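You operate a simulated robot arm through the tools that you are given. There is no shell and no other tool. Be economical: measure what you need, move in short steps, check, and stop when the job is done.

Carry out the task below with a simulated robot arm. There is one attempt and no reset: what you move stays moved.

JOB
Dust the dough ball and press it down on the board with the masher.
Fine: masher back, lid on the flour tub. Set down upright: wooden masher.

It is judged by the outcome, as a careful person would: the job done as asked, and still so three seconds after it is handed in. It fails if anything else is knocked over, pushed out of place, dropped, spilled or broken. Lids that push on must go on centred and level and be pressed home; caps that screw on are set level and turned clockwise until they are tight.

ROBOT AND FRAMES
A 6-joint arm with a two-finger parallel gripper, fixed in place. Base frame: the origin is at the foot of the arm, x ahead of it, y to its left, z up; the work surface is at about z = 0.8. Readings come in m, degrees, newtons and seconds.
With the tool pointing down near the work surface it reaches from about 0.24 to 0.64 m from the base axis. Its first joint turns from -66.0 to 66.0 degrees. Payload 2.7 kg.
The TCP is the grasp point between the finger pads, 0.023 m short of the fingertips. In the tool frame z runs along the fingers and y along their closing line. Largest opening 0.094 m; finger width 0.038, thickness 0.01; the body of the gripper, 0.054 by 0.096 m, starts 0.039 m behind the TCP.
Orientation is that of the tool frame in the base frame, as a unit quaternion [w, x, y, z]. With the fingers straight down and closing along the base's y, the tool's x points along the base's -x, its y along +y and its z along -z.

CONTROLS
- The arm moves only by the tool jog_arm. Its argument "steps" is a list of rows, each a list of 7 numbers: the turn, a rotation vector about the tool's x, y, z in units of 120 degrees (1.0 is 120 degrees), then the shift along the tool's x, y, z in units of 200 mm (1.0 is 200 mm), then the closure in counts, from 0 (fully open) to 255 (shut). In form: [[rx, ry, rz, x, y, z, fingers], ...]. A call has 1 to 12 rows; each row is the pose to reach, as a shift and turn from the pose commanded when the call began, along the tool's axes at that moment. A call with a number of a shift or a turn outside -1 to 1 is refused whole. Rows are played at 5 a second. More than 0.05 m and 8.6 degrees between two rows, or a gripper value outside its range, and nothing of the call is played. Where a pose cannot be reached the arm comes as near as it can. A force on the tool above 70 N (or 10 N above the force at the start of the call, whichever is more), or a blocked arm, ends the call early, and 0.2 s more pass. Each finger travels about 0.045 m/s and halts on what it meets, pressing with about 33 N; the grip force reading is that of the motor and also rises with nothing between the fingers. The clock runs only during rows and for 0.2 s after the last one: add rows that repeat a pose to give the fingers time. The reply holds the time, the measured pose of the TCP, the force on the tool along the base axes, the opening and the grip force, in the units named above and with some noise, with the torque about the TCP (base axes, N m) and any sound that the robot's microphone picked up.
- Cameras (640 x 400 px; columns grow to the right, rows downward): "scene" is fixed at [0.073, -0.4274, 1.4029]; the picture's right is [0.80, -0.60, 0.00], its down [-0.34, -0.45, -0.83] and it looks along [0.50, 0.66, -0.56] (base axes); focal length 328 px, centre (320, 200). "wrist" rides on the gripper at [0.086, 0.016, -0.074] in the tool frame; the picture's right is [-0.18, 0.98, 0.00], its down [-0.58, -0.11, -0.81] and it looks along [-0.79, -0.15, 0.59] (tool axes); focal length 243 px, centre (320, 200). There is no depth. A picture from a camera that has moved, and an enlarged one, comes with that camera's place and axes in the base frame and with its lens.
- grab_frame(camera): a new picture of that camera. No time passes.
- zoom(camera, box): a new picture of the part [left, top, right, bottom] of that camera's present view, enlarged. No time passes.
- close_job(): hands the job in; it is judged then, once.

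Work in short steps. Places have to be worked out from the pictures, the camera data and where the tool is seen: move nearer, look again, correct. Check each grasp and each placing, and mend what went wrong. You have 120 turns and 68 pictures in all, those below and enlarged ones among them. Open the gripper and draw the arm clear of the work before you hand the job in, unless the task says otherwise; then end with one line.

The tools are called after ">>>" as a command line: name --pt "numbers of a row" for each row, then --argument value for the rest, lists and objects as JSON in quotes. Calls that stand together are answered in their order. jog_arm: Moves the arm, as the interface text tells. Its arguments: {"type":"object","properties":{"steps":{"type":"array","items":{"type":"array","items":{"type":"number"}}}},"required":["steps"]} The other tools are called the same way: grab_frame (camera) takes a picture; zoom (camera, box) takes an enlarged picture of a part of a camera's view; close_job () hands the job in.

At the start:

```text
time_s: 0.0
tcp_pos: [0.3864, 0.1083, 1.191]
ee_rot: [0.0, 0.0, 1.0, 0.001]
contact_force: [0.3, 0.9, -0.1]
moment: [0.02, 0.01, -0.02]
finger_gap: 0.0941
grip_force: 0.0
```

scene: 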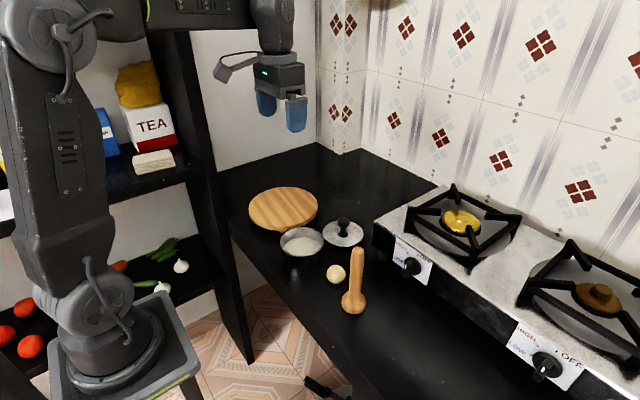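
wrist: 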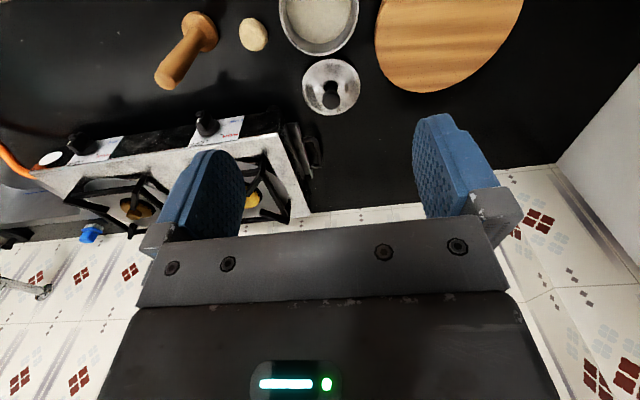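

I'll start with closer views of the items.

>>> zoom --camera "scene" --box '[240, 170, 400, 330]'

>>> zoom --camera "wrist" --box '[140, 0, 540, 130]'

```text
2.50 times, centred on (320, 250) of scene
camera zoom: at [0.073, -0.4274, 1.4029], right [0.8, -0.6, 0.0], down [-0.34, -0.45, -0.83], along [0.5, 0.66, -0.56], focal length 821 px, centre (320, 75)
```

zoom: 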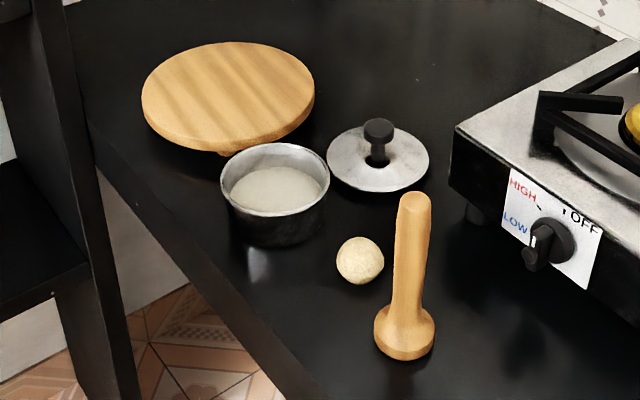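

```text
1.60 times, centred on (340, 65) of wrist
camera zoom: at [0.3001, 0.1237, 1.2654], right [0.18, 0.98, 0.0], down [0.58, -0.11, 0.81], along [0.79, -0.15, -0.59], focal length 388 px, centre (288, 416)
```

zoom: 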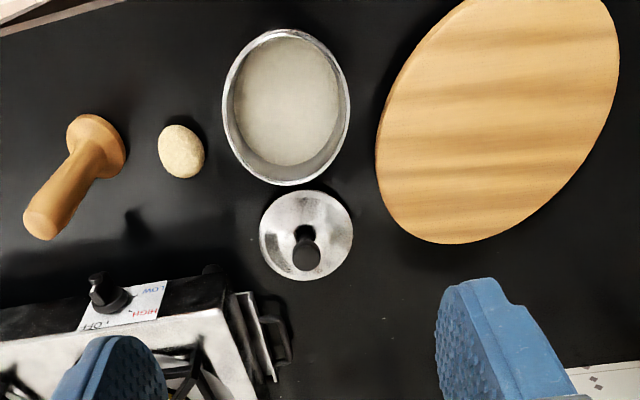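

Estimates: ball at (0.432,-0.017), masher upright at (0.415,-0.098) and about 0.17 tall, tub at (0.42,0.107), lid at (0.55,0.10), board at (0.48,0.297). I move above the ball with the fingers partly closed to stay clear of the masher.

>>> jog_arm --pt "0 0 0 -0.04 -0.1 0.17 80" --pt "0 0 0 -0.08 -0.2 0.34 80" --pt "0 0 0 -0.12 -0.3 0.51 80" --pt "0 0 0 -0.16 -0.42 0.68 80" --pt "0 0 0 -0.2 -0.53 0.85 80" --pt "0 0 0 -0.228 -0.627 1.0 80" --pt "0 0 0 -0.228 -0.627 1.0 80"

>>> grab_frame --camera "wrist"

>>> grab_frame --camera "scene"

```text
time_s: 1.6
tcp_pos: [0.4325, -0.0185, 0.9891]
ee_rot: [0.001, 0.0, 1.0, 0.0]
contact_force: [0.0, -0.2, 0.7]
moment: [-0.01, 0.03, -0.03]
finger_gap: 0.0645
grip_force: 0.1
```

```text
63 pictures are left
camera wrist: at [0.3452, -0.0025, 1.0642], right [0.18, 0.98, 0.0], down [0.58, -0.11, 0.81], along [0.79, -0.15, -0.59], focal length 243 px, centre (320, 200)
```

wrist: 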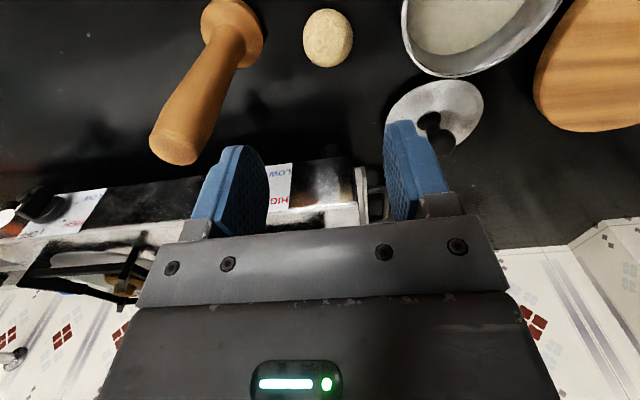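

```text
62 pictures are left
```

scene: 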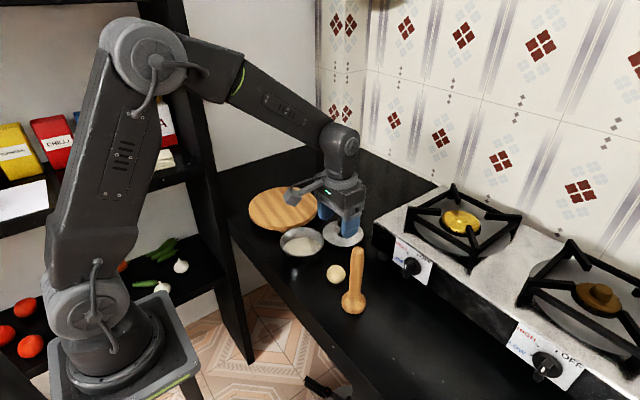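

The wrist view agrees: ball at about (0.4325,-0.014). I descend around it.

>>> jog_arm --pt "0 0 0 0 0.02 0.2 86" --pt "0 0 0 0 0.02 0.4 86" --pt "0 0 0 0 0.02 0.5 86" --pt "0 0 0 0 0.02 0.6 86" --pt "0 0 0 0 0.02 0.7 86" --pt "0 0 0 0 0.02 0.785 86" --pt "0 0 0 0 0.02 0.785 86"

>>> zoom --camera "scene" --box '[280, 210, 400, 330]'

>>> grab_frame --camera "wrist"

```text
time_s: 3.2
tcp_pos: [0.4336, -0.0127, 0.832]
ee_rot: [-0.001, 0.0, 1.0, 0.0]
contact_force: [0.6, -0.3, 0.8]
moment: [0.01, -0.01, 0.01]
finger_gap: 0.062
grip_force: 0.1
```

```text
3.33 times, centred on (340, 270) of scene
camera zoom: at [0.073, -0.4274, 1.4029], right [0.8, -0.6, 0.0], down [-0.34, -0.45, -0.83], along [0.5, 0.66, -0.56], focal length 1094 px, centre (253, -33)
```

zoom: 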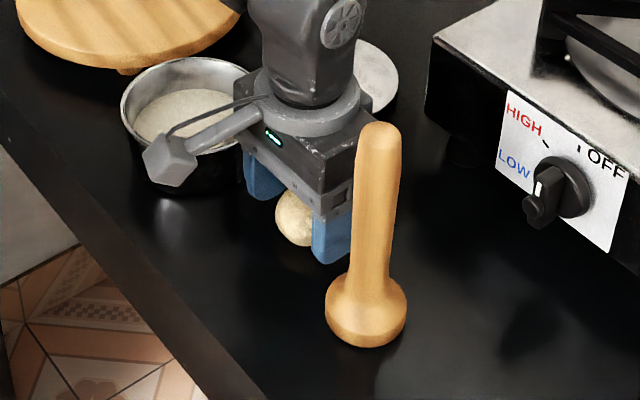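

```text
60 pictures are left
camera wrist: at [0.3462, 0.0024, 0.9074], right [0.18, 0.98, 0.0], down [0.58, -0.11, 0.81], along [0.79, -0.15, -0.59], focal length 243 px, centre (320, 200)
```

wrist: 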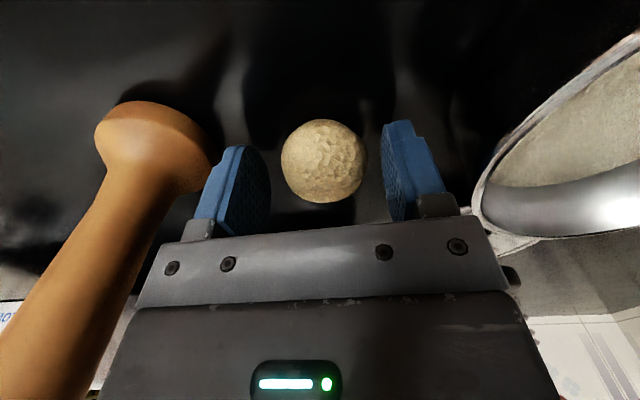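

Ball centred in y, slightly behind the TCP in x. I lower 6 mm and close gradually.

>>> jog_arm --pt "0 0 0 0.015 0 0.03 86" --pt "0 0 0 0.015 0 0.03 120" --pt "0 0 0 0.015 0 0.03 155" --pt "0 0 0 0.015 0 0.03 155" --pt "0 0 0 0.015 0 0.03 155" --pt "0 0 0 0.015 0 0.03 155"

>>> grab_frame --camera "wrist"

```text
time_s: 4.6
tcp_pos: [0.4295, -0.0133, 0.8263]
ee_rot: [0.0, 0.0, 1.0, 0.0]
contact_force: [1.0, 0.6, 1.6]
moment: [-0.02, -0.09, 0.04]
finger_gap: 0.047
grip_force: 32.7
```

```text
59 pictures are left
camera wrist: at [0.3432, 0.0027, 0.9017], right [0.18, 0.98, 0.0], down [0.58, -0.11, 0.81], along [0.79, -0.15, -0.59], focal length 243 px, centre (320, 200)
```

wrist: 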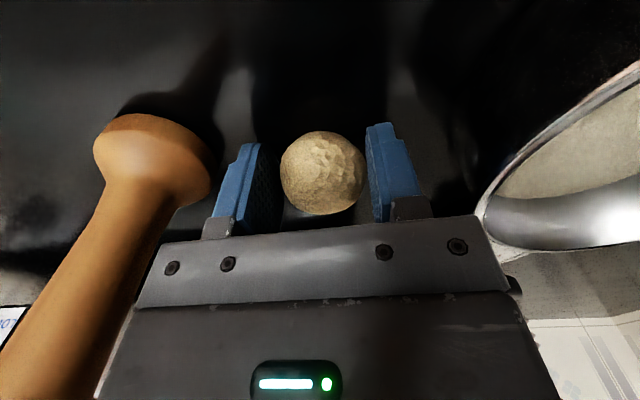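

Gripped at 47 mm (33 N). Lift straight up and look.

>>> jog_arm --pt "0 0 0 0 0 -0.15 155" --pt "0 0 0 0 0 -0.35 155" --pt "0 0 0 0 0 -0.55 155" --pt "0 0 0 0 0.2 -0.6 155" --pt "0 0 0 0 0.4 -0.6 155" --pt "0 0 0 0 0.4 -0.6 155"

>>> grab_frame --camera "wrist"

>>> zoom --camera "scene" --box '[250, 170, 410, 330]'

```text
time_s: 6.0
tcp_pos: [0.4308, 0.0676, 0.9477]
ee_rot: [0.0, 0.0, 1.0, 0.0]
contact_force: [0.3, -0.2, -0.1]
moment: [-0.01, 0.0, -0.01]
finger_gap: 0.0469
grip_force: 32.8
```

```text
58 pictures are left
camera wrist: at [0.3442, 0.0823, 1.0233], right [0.18, 0.98, 0.0], down [0.58, -0.11, 0.81], along [0.79, -0.15, -0.59], focal length 243 px, centre (320, 200)
```

wrist: 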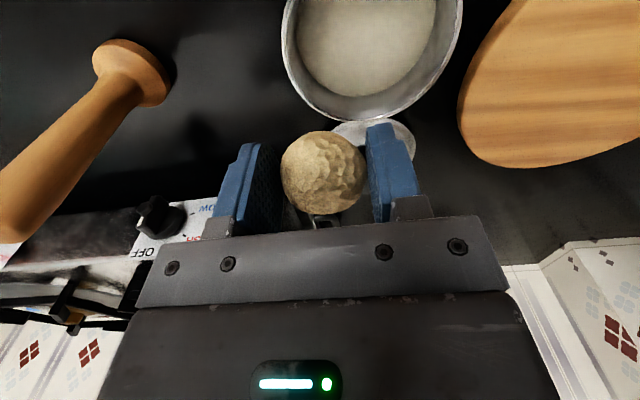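

```text
2.50 times, centred on (330, 250) of scene
camera zoom: at [0.0731, -0.4274, 1.4029], right [0.8, -0.6, 0.0], down [-0.34, -0.45, -0.83], along [0.5, 0.66, -0.56], focal length 821 px, centre (295, 75)
```

zoom: 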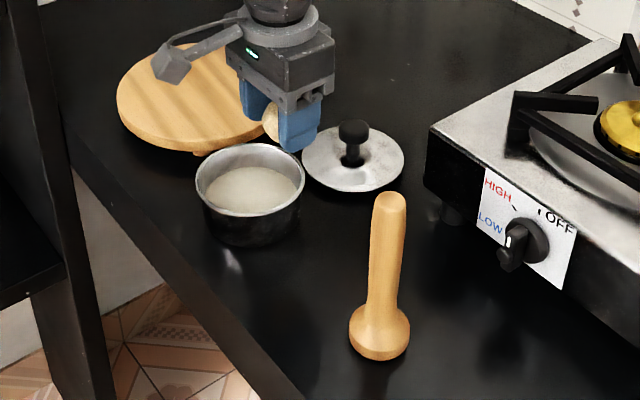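

Tub centre about (0.421,0.104), radius 0.056, rim near z 0.845, flour around 0.82. I move over it and lower to just above the flour.

>>> jog_arm --pt "0 0 0 0.049 0.182 0 155" --pt "0 0 0 0.049 0.182 0.1 155" --pt "0 0 0 0.049 0.182 0.25 155" --pt "0 0 0 0.049 0.182 0.35 155" --pt "0 0 0 0.049 0.182 0.35 155"

>>> zoom --camera "scene" --box '[260, 190, 360, 280]'

>>> grab_frame --camera "wrist"

```text
time_s: 7.2
tcp_pos: [0.4232, 0.103, 0.8766]
ee_rot: [0.0, -0.001, 1.0, 0.0]
contact_force: [0.2, -1.0, -0.2]
moment: [0.03, 0.0, 0.03]
finger_gap: 0.047
grip_force: 32.8
```

```text
4.44 times, centred on (310, 235) of scene
camera zoom: at [0.0731, -0.4274, 1.4029], right [0.8, -0.6, 0.0], down [-0.34, -0.45, -0.83], along [0.5, 0.66, -0.56], focal length 1459 px, centre (364, 44)
```

zoom: 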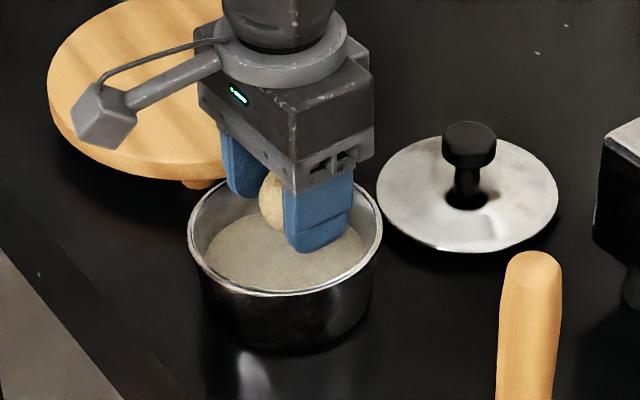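

```text
55 pictures are left
camera wrist: at [0.3353, 0.119, 0.9526], right [0.18, 0.98, 0.0], down [0.58, -0.11, 0.81], along [0.79, -0.15, -0.59], focal length 243 px, centre (320, 200)
```

wrist: 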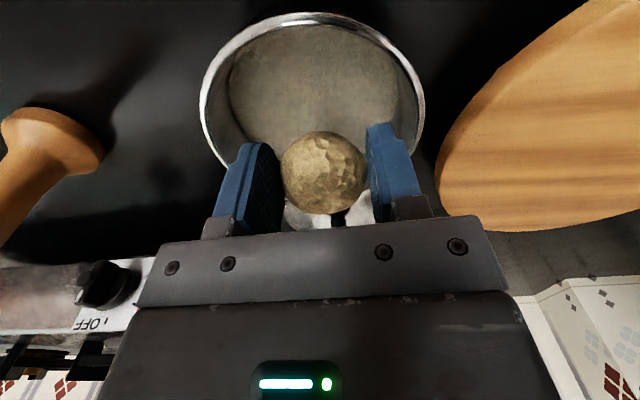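

Well centred. I lower gently into the flour.

>>> jog_arm --pt "0 0 0 0.01 0 0.06 155" --pt "0 0 0 0.01 0 0.1 155" --pt "0 0 0 0.01 0 0.14 155" --pt "0 0 0 0.01 0 0.17 155" --pt "0 0 0 0.01 0 0.17 155"

>>> zoom --camera "scene" --box '[260, 190, 360, 280]'

>>> grab_frame --camera "wrist"

```text
time_s: 8.4
tcp_pos: [0.419, 0.1028, 0.8467]
ee_rot: [0.003, -0.001, 1.0, 0.001]
contact_force: [-6.2, -4.7, 47.5]
moment: [-0.4, 0.44, 0.05]
finger_gap: 0.047
grip_force: 32.6
```

```text
4.44 times, centred on (310, 235) of scene
camera zoom: at [0.0723, -0.4277, 1.4029], right [0.8, -0.6, 0.0], down [-0.34, -0.45, -0.83], along [0.5, 0.66, -0.56], focal length 1459 px, centre (364, 44)
```

zoom: 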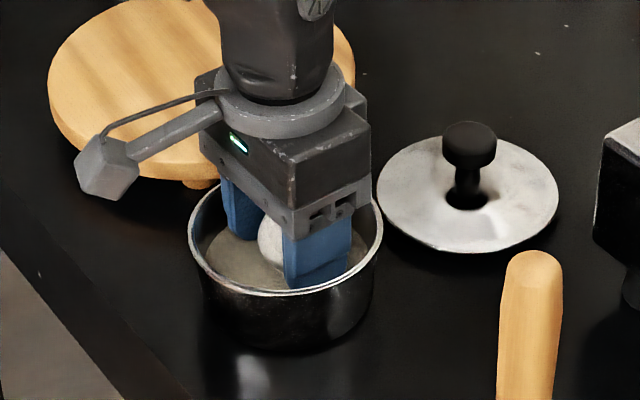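

```text
53 pictures are left
camera wrist: at [0.3328, 0.1183, 0.9213], right [0.18, 0.98, 0.0], down [0.58, -0.11, 0.81], along [0.8, -0.15, -0.59], focal length 243 px, centre (320, 200)
```

wrist: 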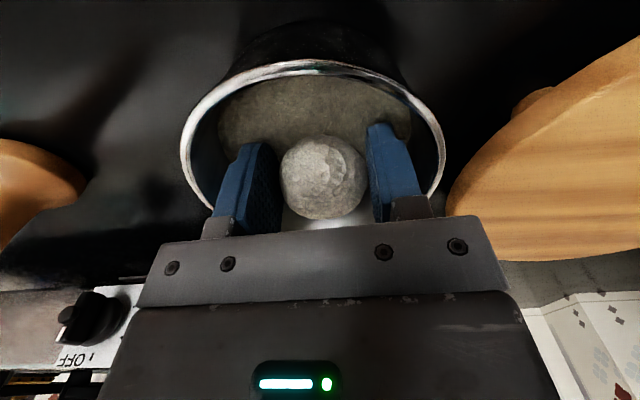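

The ball turned white, so it is dusted; the flour surface is firm (47 N). Lift straight up.

>>> jog_arm --pt "0 0 0 0 0 -0.08 155" --pt "0 0 0 0 0 -0.2 155" --pt "0 0 0 0 0 -0.4 155" --pt "0 0 0 -0.05 0.15 -0.55 155" --pt "0 0 0 -0.1 0.35 -0.6 155" --pt "0 0 0 -0.15 0.5 -0.6 155" --pt "0 0 0 -0.15 0.5 -0.6 155"

>>> zoom --camera "scene" --box '[230, 150, 390, 270]'

>>> grab_frame --camera "wrist"

```text
time_s: 10.0
tcp_pos: [0.4491, 0.2049, 0.9619]
ee_rot: [0.0, 0.0, 1.0, 0.0]
contact_force: [-0.3, 0.8, -1.5]
moment: [-0.04, 0.01, -0.02]
finger_gap: 0.0472
grip_force: 32.5
```

```text
3.33 times, centred on (310, 210) of scene
camera zoom: at [0.0731, -0.4274, 1.4029], right [0.8, -0.6, 0.0], down [-0.34, -0.45, -0.83], along [0.5, 0.66, -0.56], focal length 1094 px, centre (353, 167)
```

zoom: 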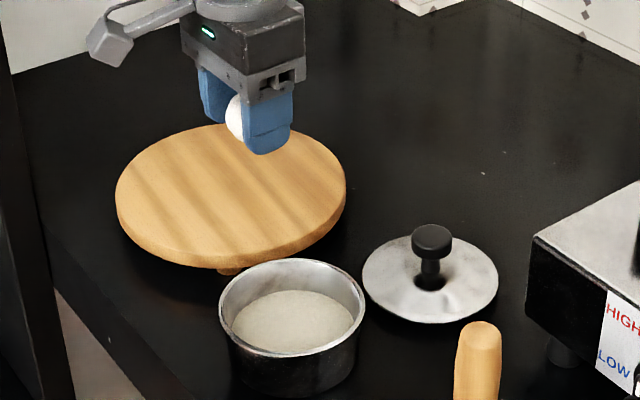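

```text
51 pictures are left
camera wrist: at [0.3622, 0.2206, 1.0371], right [0.18, 0.98, 0.0], down [0.58, -0.11, 0.81], along [0.79, -0.15, -0.59], focal length 243 px, centre (320, 200)
```

wrist: 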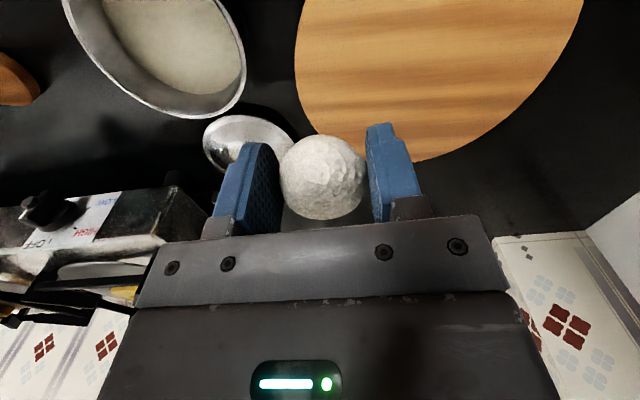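

Board sits on feet; top centre estimated (0.476,0.288). Move over it and partway down.

>>> jog_arm --pt "0 0 0 -0.05 0.2 0 155" --pt "0 0 0 -0.135 0.415 0 155" --pt "0 0 0 -0.135 0.415 0.15 155" --pt "0 0 0 -0.135 0.415 0.31 155" --pt "0 0 0 -0.135 0.415 0.31 155"

>>> zoom --camera "scene" --box '[230, 150, 350, 240]'

>>> grab_frame --camera "wrist"

```text
time_s: 11.2
tcp_pos: [0.4756, 0.2856, 0.9021]
ee_rot: [0.0, 0.001, 1.0, 0.0]
contact_force: [0.1, -0.8, -0.3]
moment: [0.0, -0.01, 0.0]
finger_gap: 0.0472
grip_force: 33.0
```

```text
4.44 times, centred on (290, 195) of scene
camera zoom: at [0.0731, -0.4274, 1.4029], right [0.8, -0.6, 0.0], down [-0.34, -0.45, -0.83], along [0.5, 0.66, -0.56], focal length 1459 px, centre (453, 222)
```

zoom: 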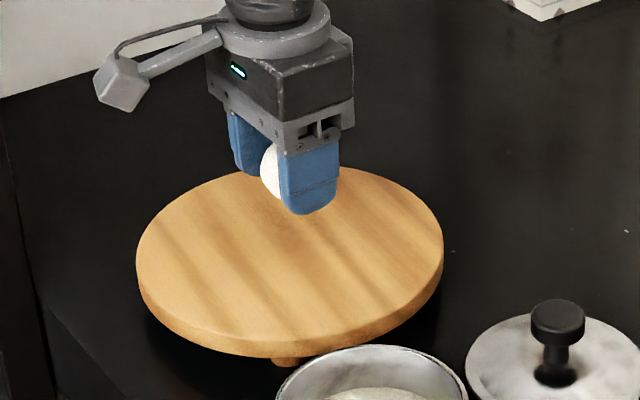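

```text
49 pictures are left
camera wrist: at [0.3897, 0.3013, 0.9767], right [0.18, 0.98, 0.0], down [0.58, -0.11, 0.81], along [0.79, -0.15, -0.59], focal length 243 px, centre (320, 200)
```

wrist: 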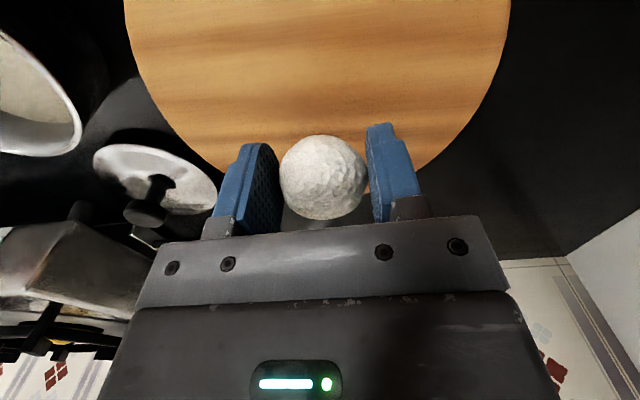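

Now lower to near contact with the board.

>>> jog_arm --pt "0 0 0 0 0 0.1 155" --pt "0 0 0 0 0 0.17 155" --pt "0 0 0 0 0 0.19 155" --pt "0 0 0 0 0 0.21 155" --pt "0 0 0 0 0 0.21 155"

>>> zoom --camera "scene" --box '[230, 150, 350, 240]'

```text
time_s: 12.4
tcp_pos: [0.4753, 0.2875, 0.8607]
ee_rot: [0.002, 0.0, 1.0, 0.001]
contact_force: [-6.5, -2.4, 18.9]
moment: [-0.2, -0.14, -0.1]
finger_gap: 0.0469
grip_force: 32.4
```

```text
4.44 times, centred on (290, 195) of scene
camera zoom: at [0.0726, -0.4277, 1.4029], right [0.8, -0.6, 0.0], down [-0.34, -0.45, -0.83], along [0.5, 0.66, -0.56], focal length 1459 px, centre (453, 222)
```

zoom: 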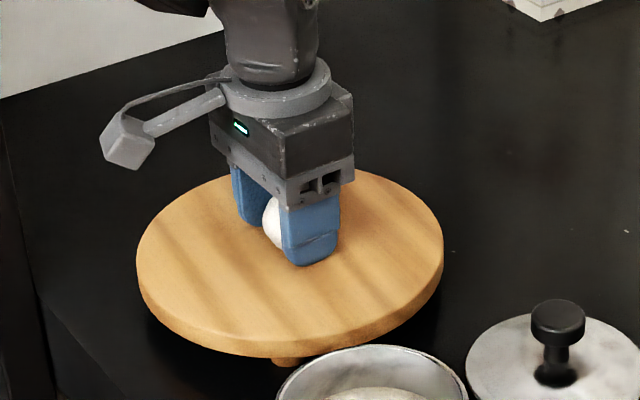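

Contact at 19 N. Ease up 1 mm, open slowly, then lift away.

>>> jog_arm --pt "0 0 0 0 0 -0.008 140" --pt "0 0 0 0 0 -0.008 120" --pt "0 0 0 0 0 -0.008 95" --pt "0 0 0 0 0 -0.008 70" --pt "0 0 0 0 0 -0.008 70" --pt "0 0 0 0 0 -0.008 70" --pt "0 0 0 0 0 -0.1 70" --pt "0 0 0 0 0 -0.25 70" --pt "0 0 0 0 0 -0.4 70" --pt "0 0 0 0 0 -0.6 70" --pt "0 0 0 0 0 -0.6 70"

>>> zoom --camera "scene" --box '[230, 150, 350, 240]'

>>> grab_frame --camera "wrist"

```text
time_s: 14.8
tcp_pos: [0.4736, 0.2881, 0.979]
ee_rot: [0.0, 0.0, 1.0, 0.0]
contact_force: [0.7, -0.5, 0.7]
moment: [-0.01, 0.03, -0.05]
finger_gap: 0.0682
grip_force: 0.1
```

```text
4.44 times, centred on (290, 195) of scene
camera zoom: at [0.073, -0.4275, 1.4029], right [0.8, -0.6, 0.0], down [-0.34, -0.45, -0.83], along [0.5, 0.66, -0.56], focal length 1459 px, centre (453, 222)
```

zoom: 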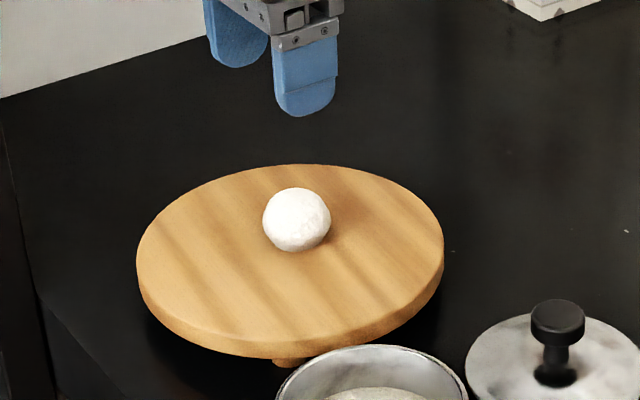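

```text
46 pictures are left
camera wrist: at [0.3871, 0.3036, 1.0547], right [0.18, 0.98, 0.0], down [0.58, -0.11, 0.81], along [0.79, -0.15, -0.59], focal length 243 px, centre (320, 200)
```

wrist: 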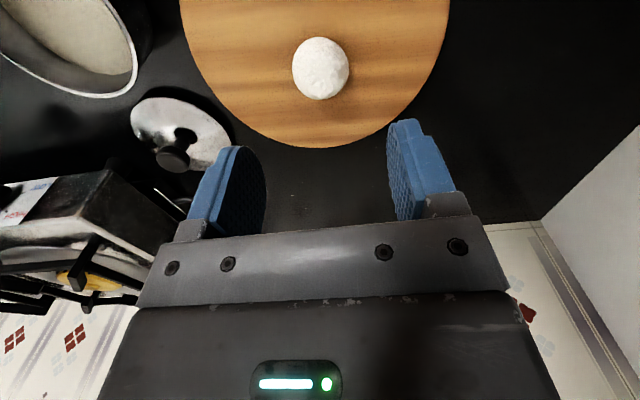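

Ball is on the board near centre at about (0.477,0.287). Now rise and travel to the masher.

>>> jog_arm --pt "0 0 0 0 0 -0.2 60" --pt "0 0 0 0 0 -0.4 60" --pt "0 0 0 0.05 -0.2 -0.4 60" --pt "0 0 0 0.1 -0.42 -0.4 60" --pt "0 0 0 0.15 -0.64 -0.4 60" --pt "0 0 0 0.2 -0.86 -0.4 60" --pt "0 0 0 0.22 -0.96 -0.4 60"

>>> jog_arm --pt "0 0 0 0.02 -0.2 0 60" --pt "0 0 0 0.04 -0.4 0 60" --pt "0 0 0 0.05 -0.6 0 60" --pt "0 0 0 0.06 -0.8 0 60" --pt "0 0 0 0.073 -0.95 0 60" --pt "0 0 0 0.073 -0.95 0 60"

>>> grab_frame --camera "wrist"

>>> zoom --camera "scene" --box '[280, 170, 440, 330]'

```text
time_s: 16.4
tcp_pos: [0.4303, 0.0935, 1.0593]
ee_rot: [0.001, 0.0, 1.0, 0.0]
contact_force: [1.0, 0.0, 0.3]
moment: [-0.01, 0.01, 0.03]
finger_gap: 0.0721
grip_force: 0.1
```

```text
time_s: 17.8
tcp_pos: [0.415, -0.0959, 1.0592]
ee_rot: [0.0, 0.0, 1.0, 0.001]
contact_force: [-0.2, 0.4, -0.1]
moment: [-0.02, 0.04, -0.02]
finger_gap: 0.0719
grip_force: 0.0
```

```text
45 pictures are left
camera wrist: at [0.3286, -0.0799, 1.1345], right [0.18, 0.98, 0.0], down [0.58, -0.11, 0.81], along [0.79, -0.15, -0.59], focal length 243 px, centre (320, 200)
```

wrist: 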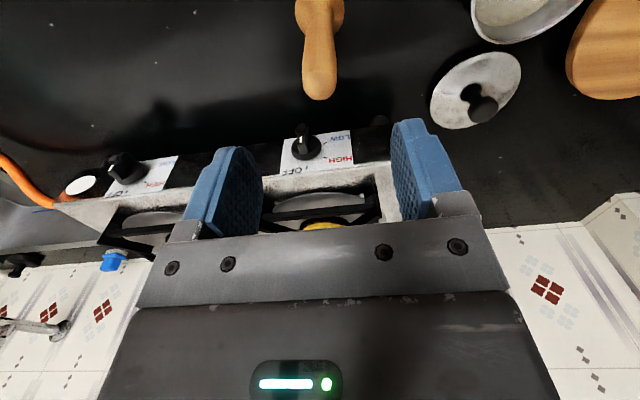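

```text
2.50 times, centred on (360, 250) of scene
camera zoom: at [0.073, -0.4275, 1.4029], right [0.8, -0.6, 0.0], down [-0.34, -0.45, -0.83], along [0.5, 0.66, -0.56], focal length 821 px, centre (220, 75)
```

zoom: 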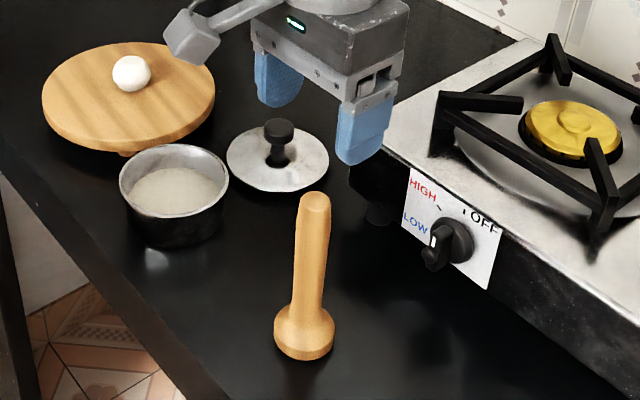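

Handle top is about (0.4155,-0.098). I descend around the handle with wide clearance, stopping above palm contact.

>>> jog_arm --pt "0 0 0 0 -0.01 0.15 60" --pt "0 0 0 0 -0.01 0.3 60" --pt "0 0 0 0 -0.01 0.42 60" --pt "0 0 0 0 -0.01 0.52 60" --pt "0 0 0 0 -0.01 0.52 60"

>>> grab_frame --camera "wrist"

>>> zoom --camera "scene" --box '[300, 190, 420, 330]'

```text
time_s: 19.0
tcp_pos: [0.4178, -0.0982, 0.9527]
ee_rot: [0.0, 0.0, 1.0, 0.001]
contact_force: [-0.7, -0.6, 0.3]
moment: [-0.02, 0.0, -0.01]
finger_gap: 0.0723
grip_force: 0.0
```

```text
43 pictures are left
camera wrist: at [0.3301, -0.0809, 1.0289], right [0.18, 0.98, 0.0], down [0.58, -0.11, 0.81], along [0.79, -0.15, -0.59], focal length 243 px, centre (320, 200)
```

wrist: 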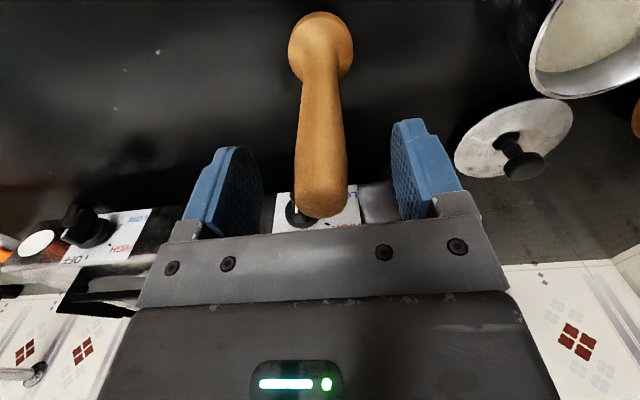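

```text
2.86 times, centred on (360, 260) of scene
camera zoom: at [0.073, -0.4274, 1.4029], right [0.8, -0.6, 0.0], down [-0.34, -0.45, -0.83], along [0.5, 0.66, -0.56], focal length 938 px, centre (206, 29)
```

zoom: 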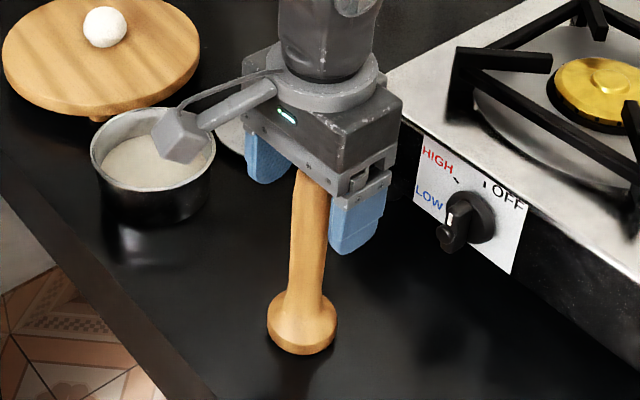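

Handle is centred between fingers, top near z 0.97. Lower 8 mm more and close.

>>> jog_arm --pt "0 0 0 0.01 0.005 0.04 60" --pt "0 0 0 0.01 0.005 0.04 110" --pt "0 0 0 0.01 0.005 0.04 160" --pt "0 0 0 0.01 0.005 0.04 210" --pt "0 0 0 0.01 0.005 0.04 215" --pt "0 0 0 0.01 0.005 0.04 215" --pt "0 0 0 0.01 0.005 0.04 215"

>>> grab_frame --camera "wrist"

```text
time_s: 20.6
tcp_pos: [0.4141, -0.0951, 0.9479]
ee_rot: [0.0, 0.0, 1.0, 0.0]
contact_force: [-0.2, -0.3, 0.5]
moment: [0.0, 0.04, -0.02]
finger_gap: 0.0253
grip_force: 32.5
```

```text
41 pictures are left
camera wrist: at [0.3271, -0.08, 1.022], right [0.18, 0.98, 0.0], down [0.58, -0.11, 0.81], along [0.79, -0.15, -0.59], focal length 243 px, centre (320, 200)
```

wrist: 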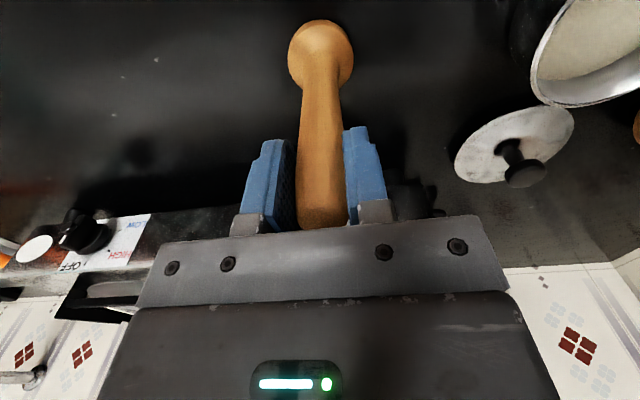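

Masher gripped. Lift 0.13 m and carry toward the board.

>>> jog_arm --pt "0 0 0 0 0 -0.1 215" --pt "0 0 0 0 0 -0.3 215" --pt "0 0 0 0 0 -0.5 215" --pt "0 0 0 0 0 -0.65 215" --pt "0 0 0 -0.05 0.2 -0.65 215" --pt "0 0 0 -0.1 0.4 -0.65 215" --pt "0 0 0 -0.13 0.6 -0.65 215" --pt "0 0 0 -0.16 0.8 -0.65 215" --pt "0 0 0 -0.2 1.0 -0.65 215" --pt "0 0 0 -0.2 1.0 -0.65 215"

>>> grab_frame --camera "scene"

```text
time_s: 22.8
tcp_pos: [0.4548, 0.1037, 1.0764]
ee_rot: [0.0, 0.0, 1.0, 0.001]
contact_force: [1.2, 0.1, -1.6]
moment: [0.01, -0.02, -0.02]
finger_gap: 0.0249
grip_force: 33.0
```

```text
40 pictures are left
```

scene: 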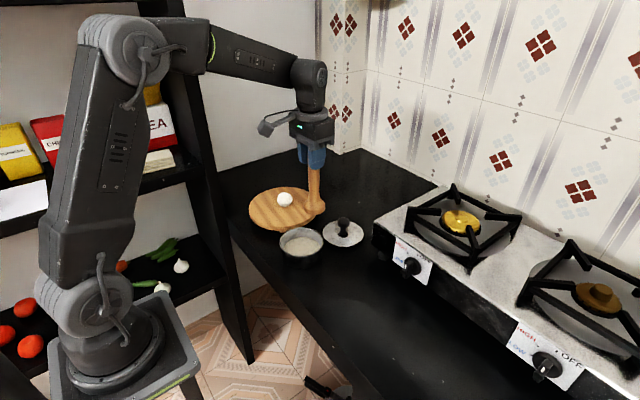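

Masher hangs upright. Continue to above the dough.

>>> jog_arm --pt "0 0 0 -0.03 0.2 0 215" --pt "0 0 0 -0.06 0.4 0 215" --pt "0 0 0 -0.08 0.6 0 215" --pt "0 0 0 -0.1 0.8 0 215" --pt "0 0 0 -0.112 0.917 0 215" --pt "0 0 0 -0.112 0.917 0 215"

>>> grab_frame --camera "wrist"

>>> zoom --camera "scene" --box '[230, 120, 350, 240]'

```text
time_s: 24.2
tcp_pos: [0.476, 0.2862, 1.0779]
ee_rot: [0.0, 0.0, 1.0, 0.001]
contact_force: [0.4, 0.1, -1.2]
moment: [0.0, 0.01, -0.04]
finger_gap: 0.0251
grip_force: 32.9
```

```text
39 pictures are left
camera wrist: at [0.3894, 0.3022, 1.1528], right [0.18, 0.98, 0.0], down [0.58, -0.11, 0.81], along [0.79, -0.15, -0.59], focal length 243 px, centre (320, 200)
```

wrist: 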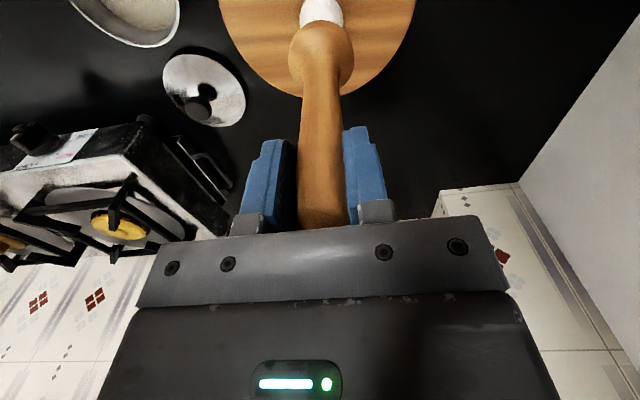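

```text
3.33 times, centred on (290, 180) of scene
camera zoom: at [0.0731, -0.4274, 1.403], right [0.8, -0.6, 0.0], down [-0.34, -0.45, -0.83], along [0.5, 0.66, -0.56], focal length 1094 px, centre (420, 267)
```

zoom: 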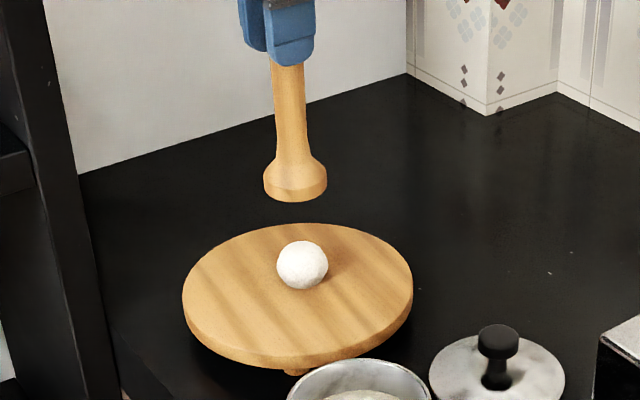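

Masher base is aligned over the ball (within ~3 mm). Descend to contact and press.

>>> jog_arm --pt "0 0 0 0 0 0.12 215" --pt "0 0 0 0 0 0.22 215" --pt "0 0 0 0 0 0.26 215" --pt "0 0 0 0 0 0.28 215" --pt "0 0 0 0 0 0.3 215" --pt "0 0 0 0 0 0.32 215" --pt "0 0 0 0 0 0.34 215" --pt "0 0 0 0 0 0.34 215"

>>> zoom --camera "scene" --box '[230, 120, 350, 240]'

```text
time_s: 26.0
tcp_pos: [0.4775, 0.2871, 1.0097]
ee_rot: [0.0, 0.0, 1.0, 0.0]
contact_force: [0.5, 0.0, 1.0]
moment: [0.01, -0.04, -0.03]
finger_gap: 0.0252
grip_force: 33.6
```

```text
3.33 times, centred on (290, 180) of scene
camera zoom: at [0.073, -0.4274, 1.4029], right [0.8, -0.6, 0.0], down [-0.34, -0.45, -0.83], along [0.5, 0.66, -0.56], focal length 1094 px, centre (420, 267)
```

zoom: 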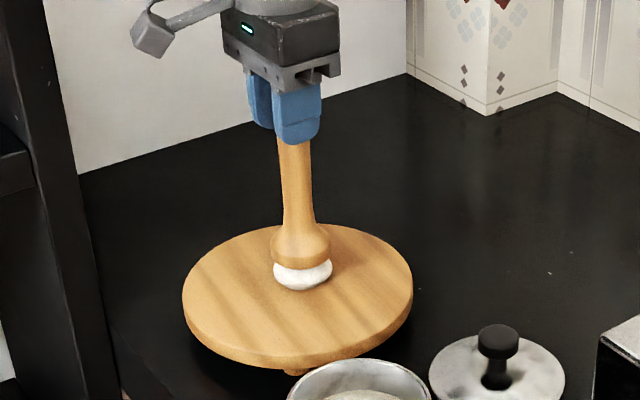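

The dough flattens under the masher with little force. Continue pressing slowly.

>>> jog_arm --pt "0 0 0 0 0 0.02 215" --pt "0 0 0 0 0 0.04 215" --pt "0 0 0 0 0 0.055 215" --pt "0 0 0 0 0 0.07 215" --pt "0 0 0 0 0 0.07 215"

>>> zoom --camera "scene" --box '[230, 120, 350, 240]'

```text
time_s: 27.2
tcp_pos: [0.4786, 0.2865, 0.9996]
ee_rot: [0.004, -0.001, 1.0, 0.002]
contact_force: [-3.0, -1.8, 28.7]
moment: [-0.19, -0.05, -0.02]
finger_gap: 0.0254
grip_force: 32.6
```

```text
3.33 times, centred on (290, 180) of scene
camera zoom: at [0.0725, -0.4277, 1.4029], right [0.8, -0.6, 0.0], down [-0.34, -0.45, -0.83], along [0.5, 0.66, -0.56], focal length 1094 px, centre (420, 267)
```

zoom: 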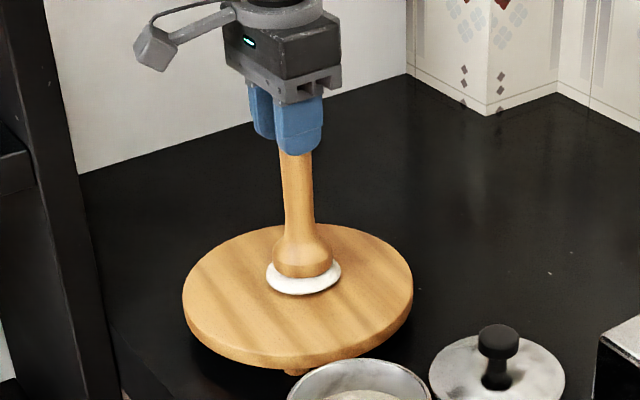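

Dough is now a disc and resistance is 29 N. Press a touch more to be sure it is down fully.

>>> jog_arm --pt "0 0 0 0 0 0.01 215" --pt "0 0 0 0 0 0.018 215" --pt "0 0 0 0 0 0.018 215"

>>> zoom --camera "scene" --box '[230, 120, 350, 240]'

```text
time_s: 28.0
tcp_pos: [0.4773, 0.286, 0.9949]
ee_rot: [0.004, 0.0, 1.0, 0.003]
contact_force: [0.6, -1.8, 26.4]
moment: [-0.27, -0.39, -0.04]
finger_gap: 0.0258
grip_force: 32.4
```

```text
3.33 times, centred on (290, 180) of scene
camera zoom: at [0.0726, -0.4277, 1.4029], right [0.8, -0.6, 0.0], down [-0.34, -0.45, -0.83], along [0.5, 0.66, -0.56], focal length 1094 px, centre (420, 267)
```

zoom: 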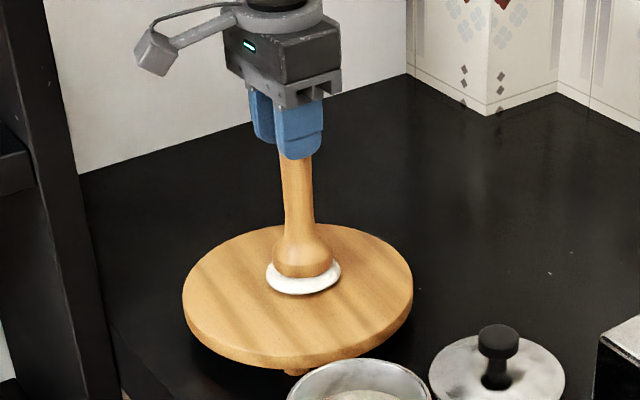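

The dough stopped compressing and the handle is starting to slip in the grip, so pressing is done. Lift straight up and inspect.

>>> jog_arm --pt "0 0 0 0 0 -0.05 215" --pt "0 0 0 0 0 -0.2 215" --pt "0 0 0 0 0 -0.4 215" --pt "0 0 0 0 0 -0.4 215"

>>> zoom --camera "scene" --box '[230, 110, 350, 230]'

>>> grab_frame --camera "wrist"

```text
time_s: 29.0
tcp_pos: [0.4754, 0.2867, 1.0704]
ee_rot: [-0.001, 0.0, 1.0, 0.001]
contact_force: [-0.7, 0.5, -1.6]
moment: [0.04, 0.02, 0.0]
finger_gap: 0.0257
grip_force: 33.0
```

```text
3.33 times, centred on (290, 170) of scene
camera zoom: at [0.0731, -0.4274, 1.403], right [0.8, -0.6, 0.0], down [-0.34, -0.45, -0.83], along [0.5, 0.66, -0.56], focal length 1094 px, centre (420, 300)
```

zoom: 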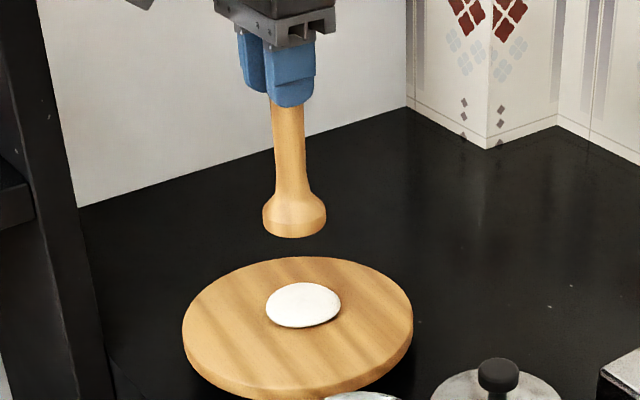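

```text
33 pictures are left
camera wrist: at [0.3893, 0.3027, 1.1461], right [0.18, 0.98, 0.0], down [0.58, -0.11, 0.81], along [0.79, -0.15, -0.59], focal length 243 px, centre (320, 200)
```

wrist: 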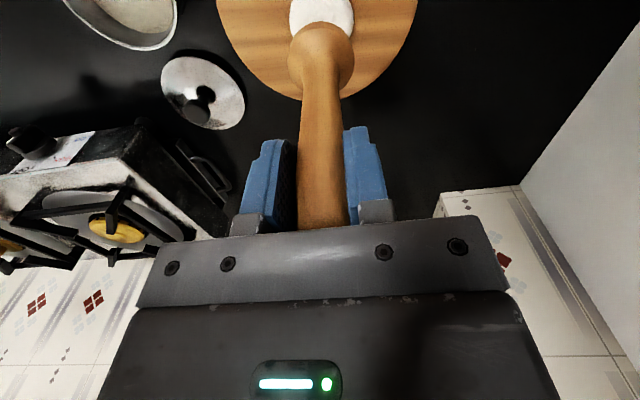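

Dough is a clean white disc. Carry the masher back above its original place.

>>> jog_arm --pt "0 0 0 0.04 -0.2 0 215" --pt "0 0 0 0.08 -0.4 0 215" --pt "0 0 0 0.12 -0.6 0 215" --pt "0 0 0 0.15 -0.8 0 215" --pt "0 0 0 0.18 -0.95 0 215" --pt "0 0 0 0.18 -0.95 0 215"

>>> jog_arm --pt "0 0 0 0.04 -0.2 0 215" --pt "0 0 0 0.06 -0.4 0 215" --pt "0 0 0 0.08 -0.6 0 215" --pt "0 0 0 0.1 -0.8 0 215" --pt "0 0 0 0.128 -0.965 0 215" --pt "0 0 0 0.128 -0.965 0 215"

>>> jog_arm --pt "0 0 0 0 0 0.2 215" --pt "0 0 0 0 0 0.4 215" --pt "0 0 0 0 0 0.5 215" --pt "0 0 0 0 0 0.55 215" --pt "0 0 0 0 0 0.55 215"

>>> zoom --camera "scene" --box '[280, 190, 400, 330]'

>>> grab_frame --camera "wrist"

```text
time_s: 30.4
tcp_pos: [0.44, 0.0963, 1.0719]
ee_rot: [0.0, -0.001, 1.0, 0.0]
contact_force: [0.3, 0.2, -2.1]
moment: [0.01, 0.02, -0.01]
finger_gap: 0.0254
grip_force: 33.4
```

```text
time_s: 31.8
tcp_pos: [0.4145, -0.0975, 1.0713]
ee_rot: [0.0, -0.001, 1.0, 0.0]
contact_force: [-0.4, -0.6, -1.8]
moment: [0.03, -0.01, -0.02]
finger_gap: 0.0254
grip_force: 32.9
```

```text
time_s: 33.0
tcp_pos: [0.4144, -0.0973, 0.9609]
ee_rot: [-0.001, 0.0, 1.0, 0.0]
contact_force: [0.6, 0.2, -1.6]
moment: [-0.01, 0.02, -0.01]
finger_gap: 0.0256
grip_force: 33.1
```

```text
2.86 times, centred on (340, 260) of scene
camera zoom: at [0.0731, -0.4275, 1.4029], right [0.8, -0.6, 0.0], down [-0.34, -0.45, -0.83], along [0.5, 0.66, -0.56], focal length 938 px, centre (263, 29)
```

zoom: 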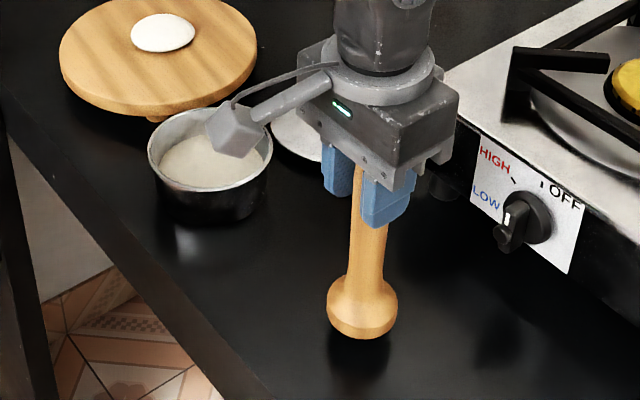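

```text
31 pictures are left
camera wrist: at [0.3277, -0.0816, 1.0357], right [0.18, 0.98, 0.0], down [0.58, -0.11, 0.81], along [0.79, -0.15, -0.59], focal length 243 px, centre (320, 200)
```

wrist: 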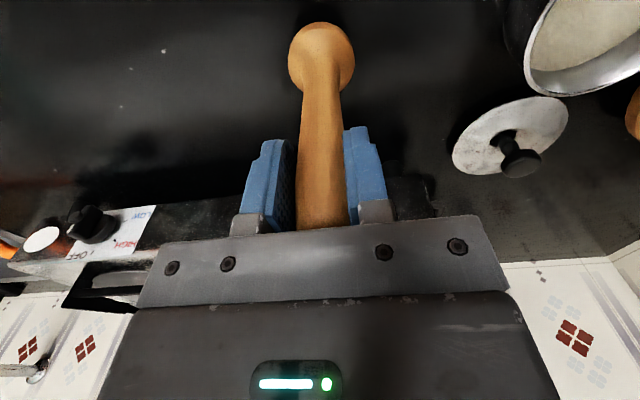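

Still about 15–20 mm above the table. Lower in small rows and watch for contact.

>>> jog_arm --pt "0 0 0 0 0.005 0.05 215" --pt "0 0 0 0 0.005 0.08 215" --pt "0 0 0 0 0.005 0.09 215" --pt "0 0 0 0 0.005 0.09 215"

```text
time_s: 34.0
tcp_pos: [0.4138, -0.0964, 0.9427]
ee_rot: [0.0, 0.0, 1.0, 0.0]
contact_force: [-0.2, -0.7, -2.0]
moment: [-0.01, 0.0, -0.03]
finger_gap: 0.0256
grip_force: 32.4
```

>>> jog_arm --pt "0 0 0 0 0 0.01 215" --pt "0 0 0 0 0 0.02 215" --pt "0 0 0 0 0 0.02 215"

>>> zoom --camera "scene" --box '[310, 230, 400, 330]'

```text
time_s: 34.8
tcp_pos: [0.4161, -0.0955, 0.9422]
ee_rot: [0.003, -0.001, 1.0, -0.001]
contact_force: [-6.2, -1.2, 27.1]
moment: [-0.06, 0.13, -0.03]
finger_gap: 0.0255
grip_force: 33.4
```

```text
4.00 times, centred on (355, 280) of scene
camera zoom: at [0.0725, -0.4274, 1.403], right [0.8, -0.6, 0.0], down [-0.34, -0.45, -0.83], along [0.5, 0.66, -0.56], focal length 1313 px, centre (180, -120)
```

zoom: 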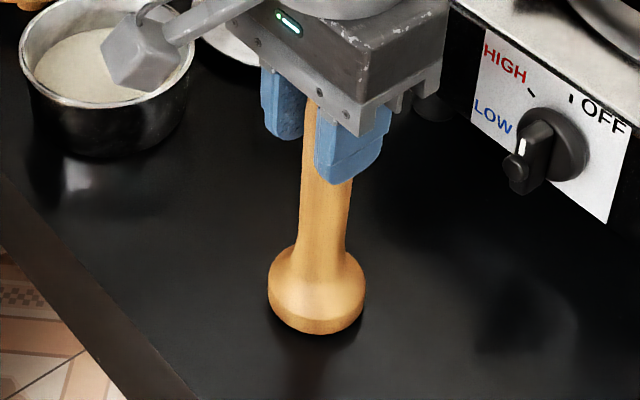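

Base is on the table (27 N). Relieve the force, open slowly, then rise clear of the handle.

>>> jog_arm --pt "0 0 0 0 0 -0.01 215" --pt "0 0 0 0 0 -0.01 200" --pt "0 0 0 0 0 -0.01 180" --pt "0 0 0 0 0 -0.01 150" --pt "0 0 0 0 0 -0.01 110" --pt "0 0 0 0 0 -0.01 70" --pt "0 0 0 0 0 -0.01 60" --pt "0 0 0 0 0 -0.1 60" --pt "0 0 0 0 0 -0.3 60" --pt "0 0 0 0 0 -0.5 60" --pt "0 0 0 0 0 -0.6 60" --pt "0 0 0 0 0 -0.6 60"

>>> grab_frame --camera "scene"

```text
time_s: 37.4
tcp_pos: [0.416, -0.0964, 1.0598]
ee_rot: [0.001, 0.0, 1.0, 0.0]
contact_force: [0.8, 0.1, -0.1]
moment: [0.0, 0.01, 0.04]
finger_gap: 0.0719
grip_force: 0.0
```

```text
29 pictures are left
```

scene: 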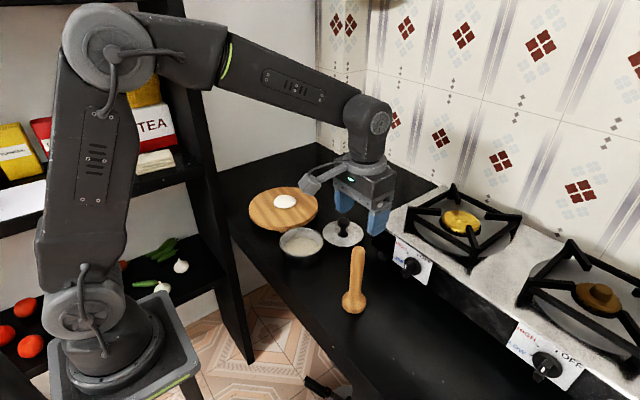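

Masher stands back in its place. Now travel above the lid knob (about (0.553,0.10), top near z 0.853).

>>> jog_arm --pt "0 0 0 0 0.2 0 60" --pt "0 0 0 0 0.4 0 60" --pt "0 0 0 -0.1 0.6 0 60" --pt "0 0 0 -0.25 0.75 0 60" --pt "0 0 0 -0.4 0.88 0 60" --pt "0 0 0 -0.55 0.98 0 60" --pt "0 0 0 -0.6875 0.98 0.1 60" --pt "0 0 0 -0.6875 0.98 0.3 60" --pt "0 0 0 -0.6875 0.98 0.4 60" --pt "0 0 0 -0.6875 0.98 0.4 60"

>>> grab_frame --camera "wrist"

>>> zoom --camera "scene" --box '[270, 170, 410, 270]'

```text
time_s: 39.6
tcp_pos: [0.5522, 0.1005, 0.9823]
ee_rot: [0.0, 0.0, 1.0, 0.0]
contact_force: [1.0, -0.5, -1.1]
moment: [0.01, 0.02, -0.03]
finger_gap: 0.0717
grip_force: 0.0
```

```text
28 pictures are left
camera wrist: at [0.4656, 0.116, 1.0568], right [0.18, 0.98, 0.0], down [0.58, -0.11, 0.81], along [0.79, -0.15, -0.59], focal length 243 px, centre (320, 200)
```

wrist: 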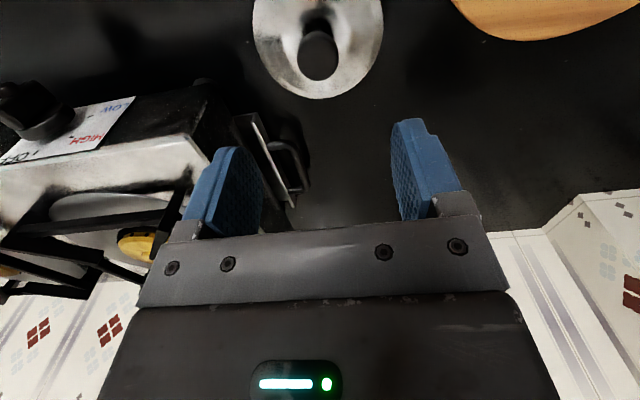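

```text
4.00 times, centred on (340, 220) of scene
camera zoom: at [0.073, -0.4274, 1.4029], right [0.8, -0.6, 0.0], down [-0.34, -0.45, -0.83], along [0.5, 0.66, -0.56], focal length 1313 px, centre (240, 120)
```

zoom: 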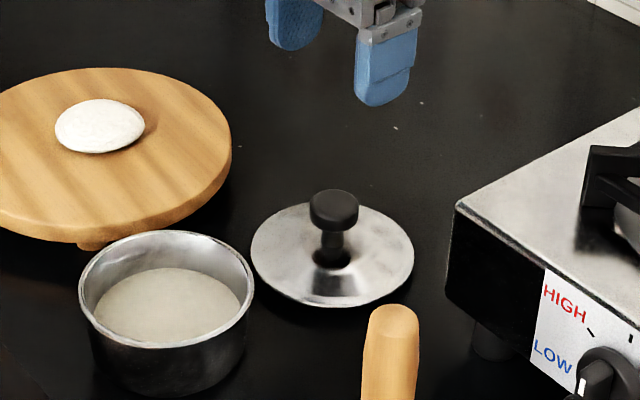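

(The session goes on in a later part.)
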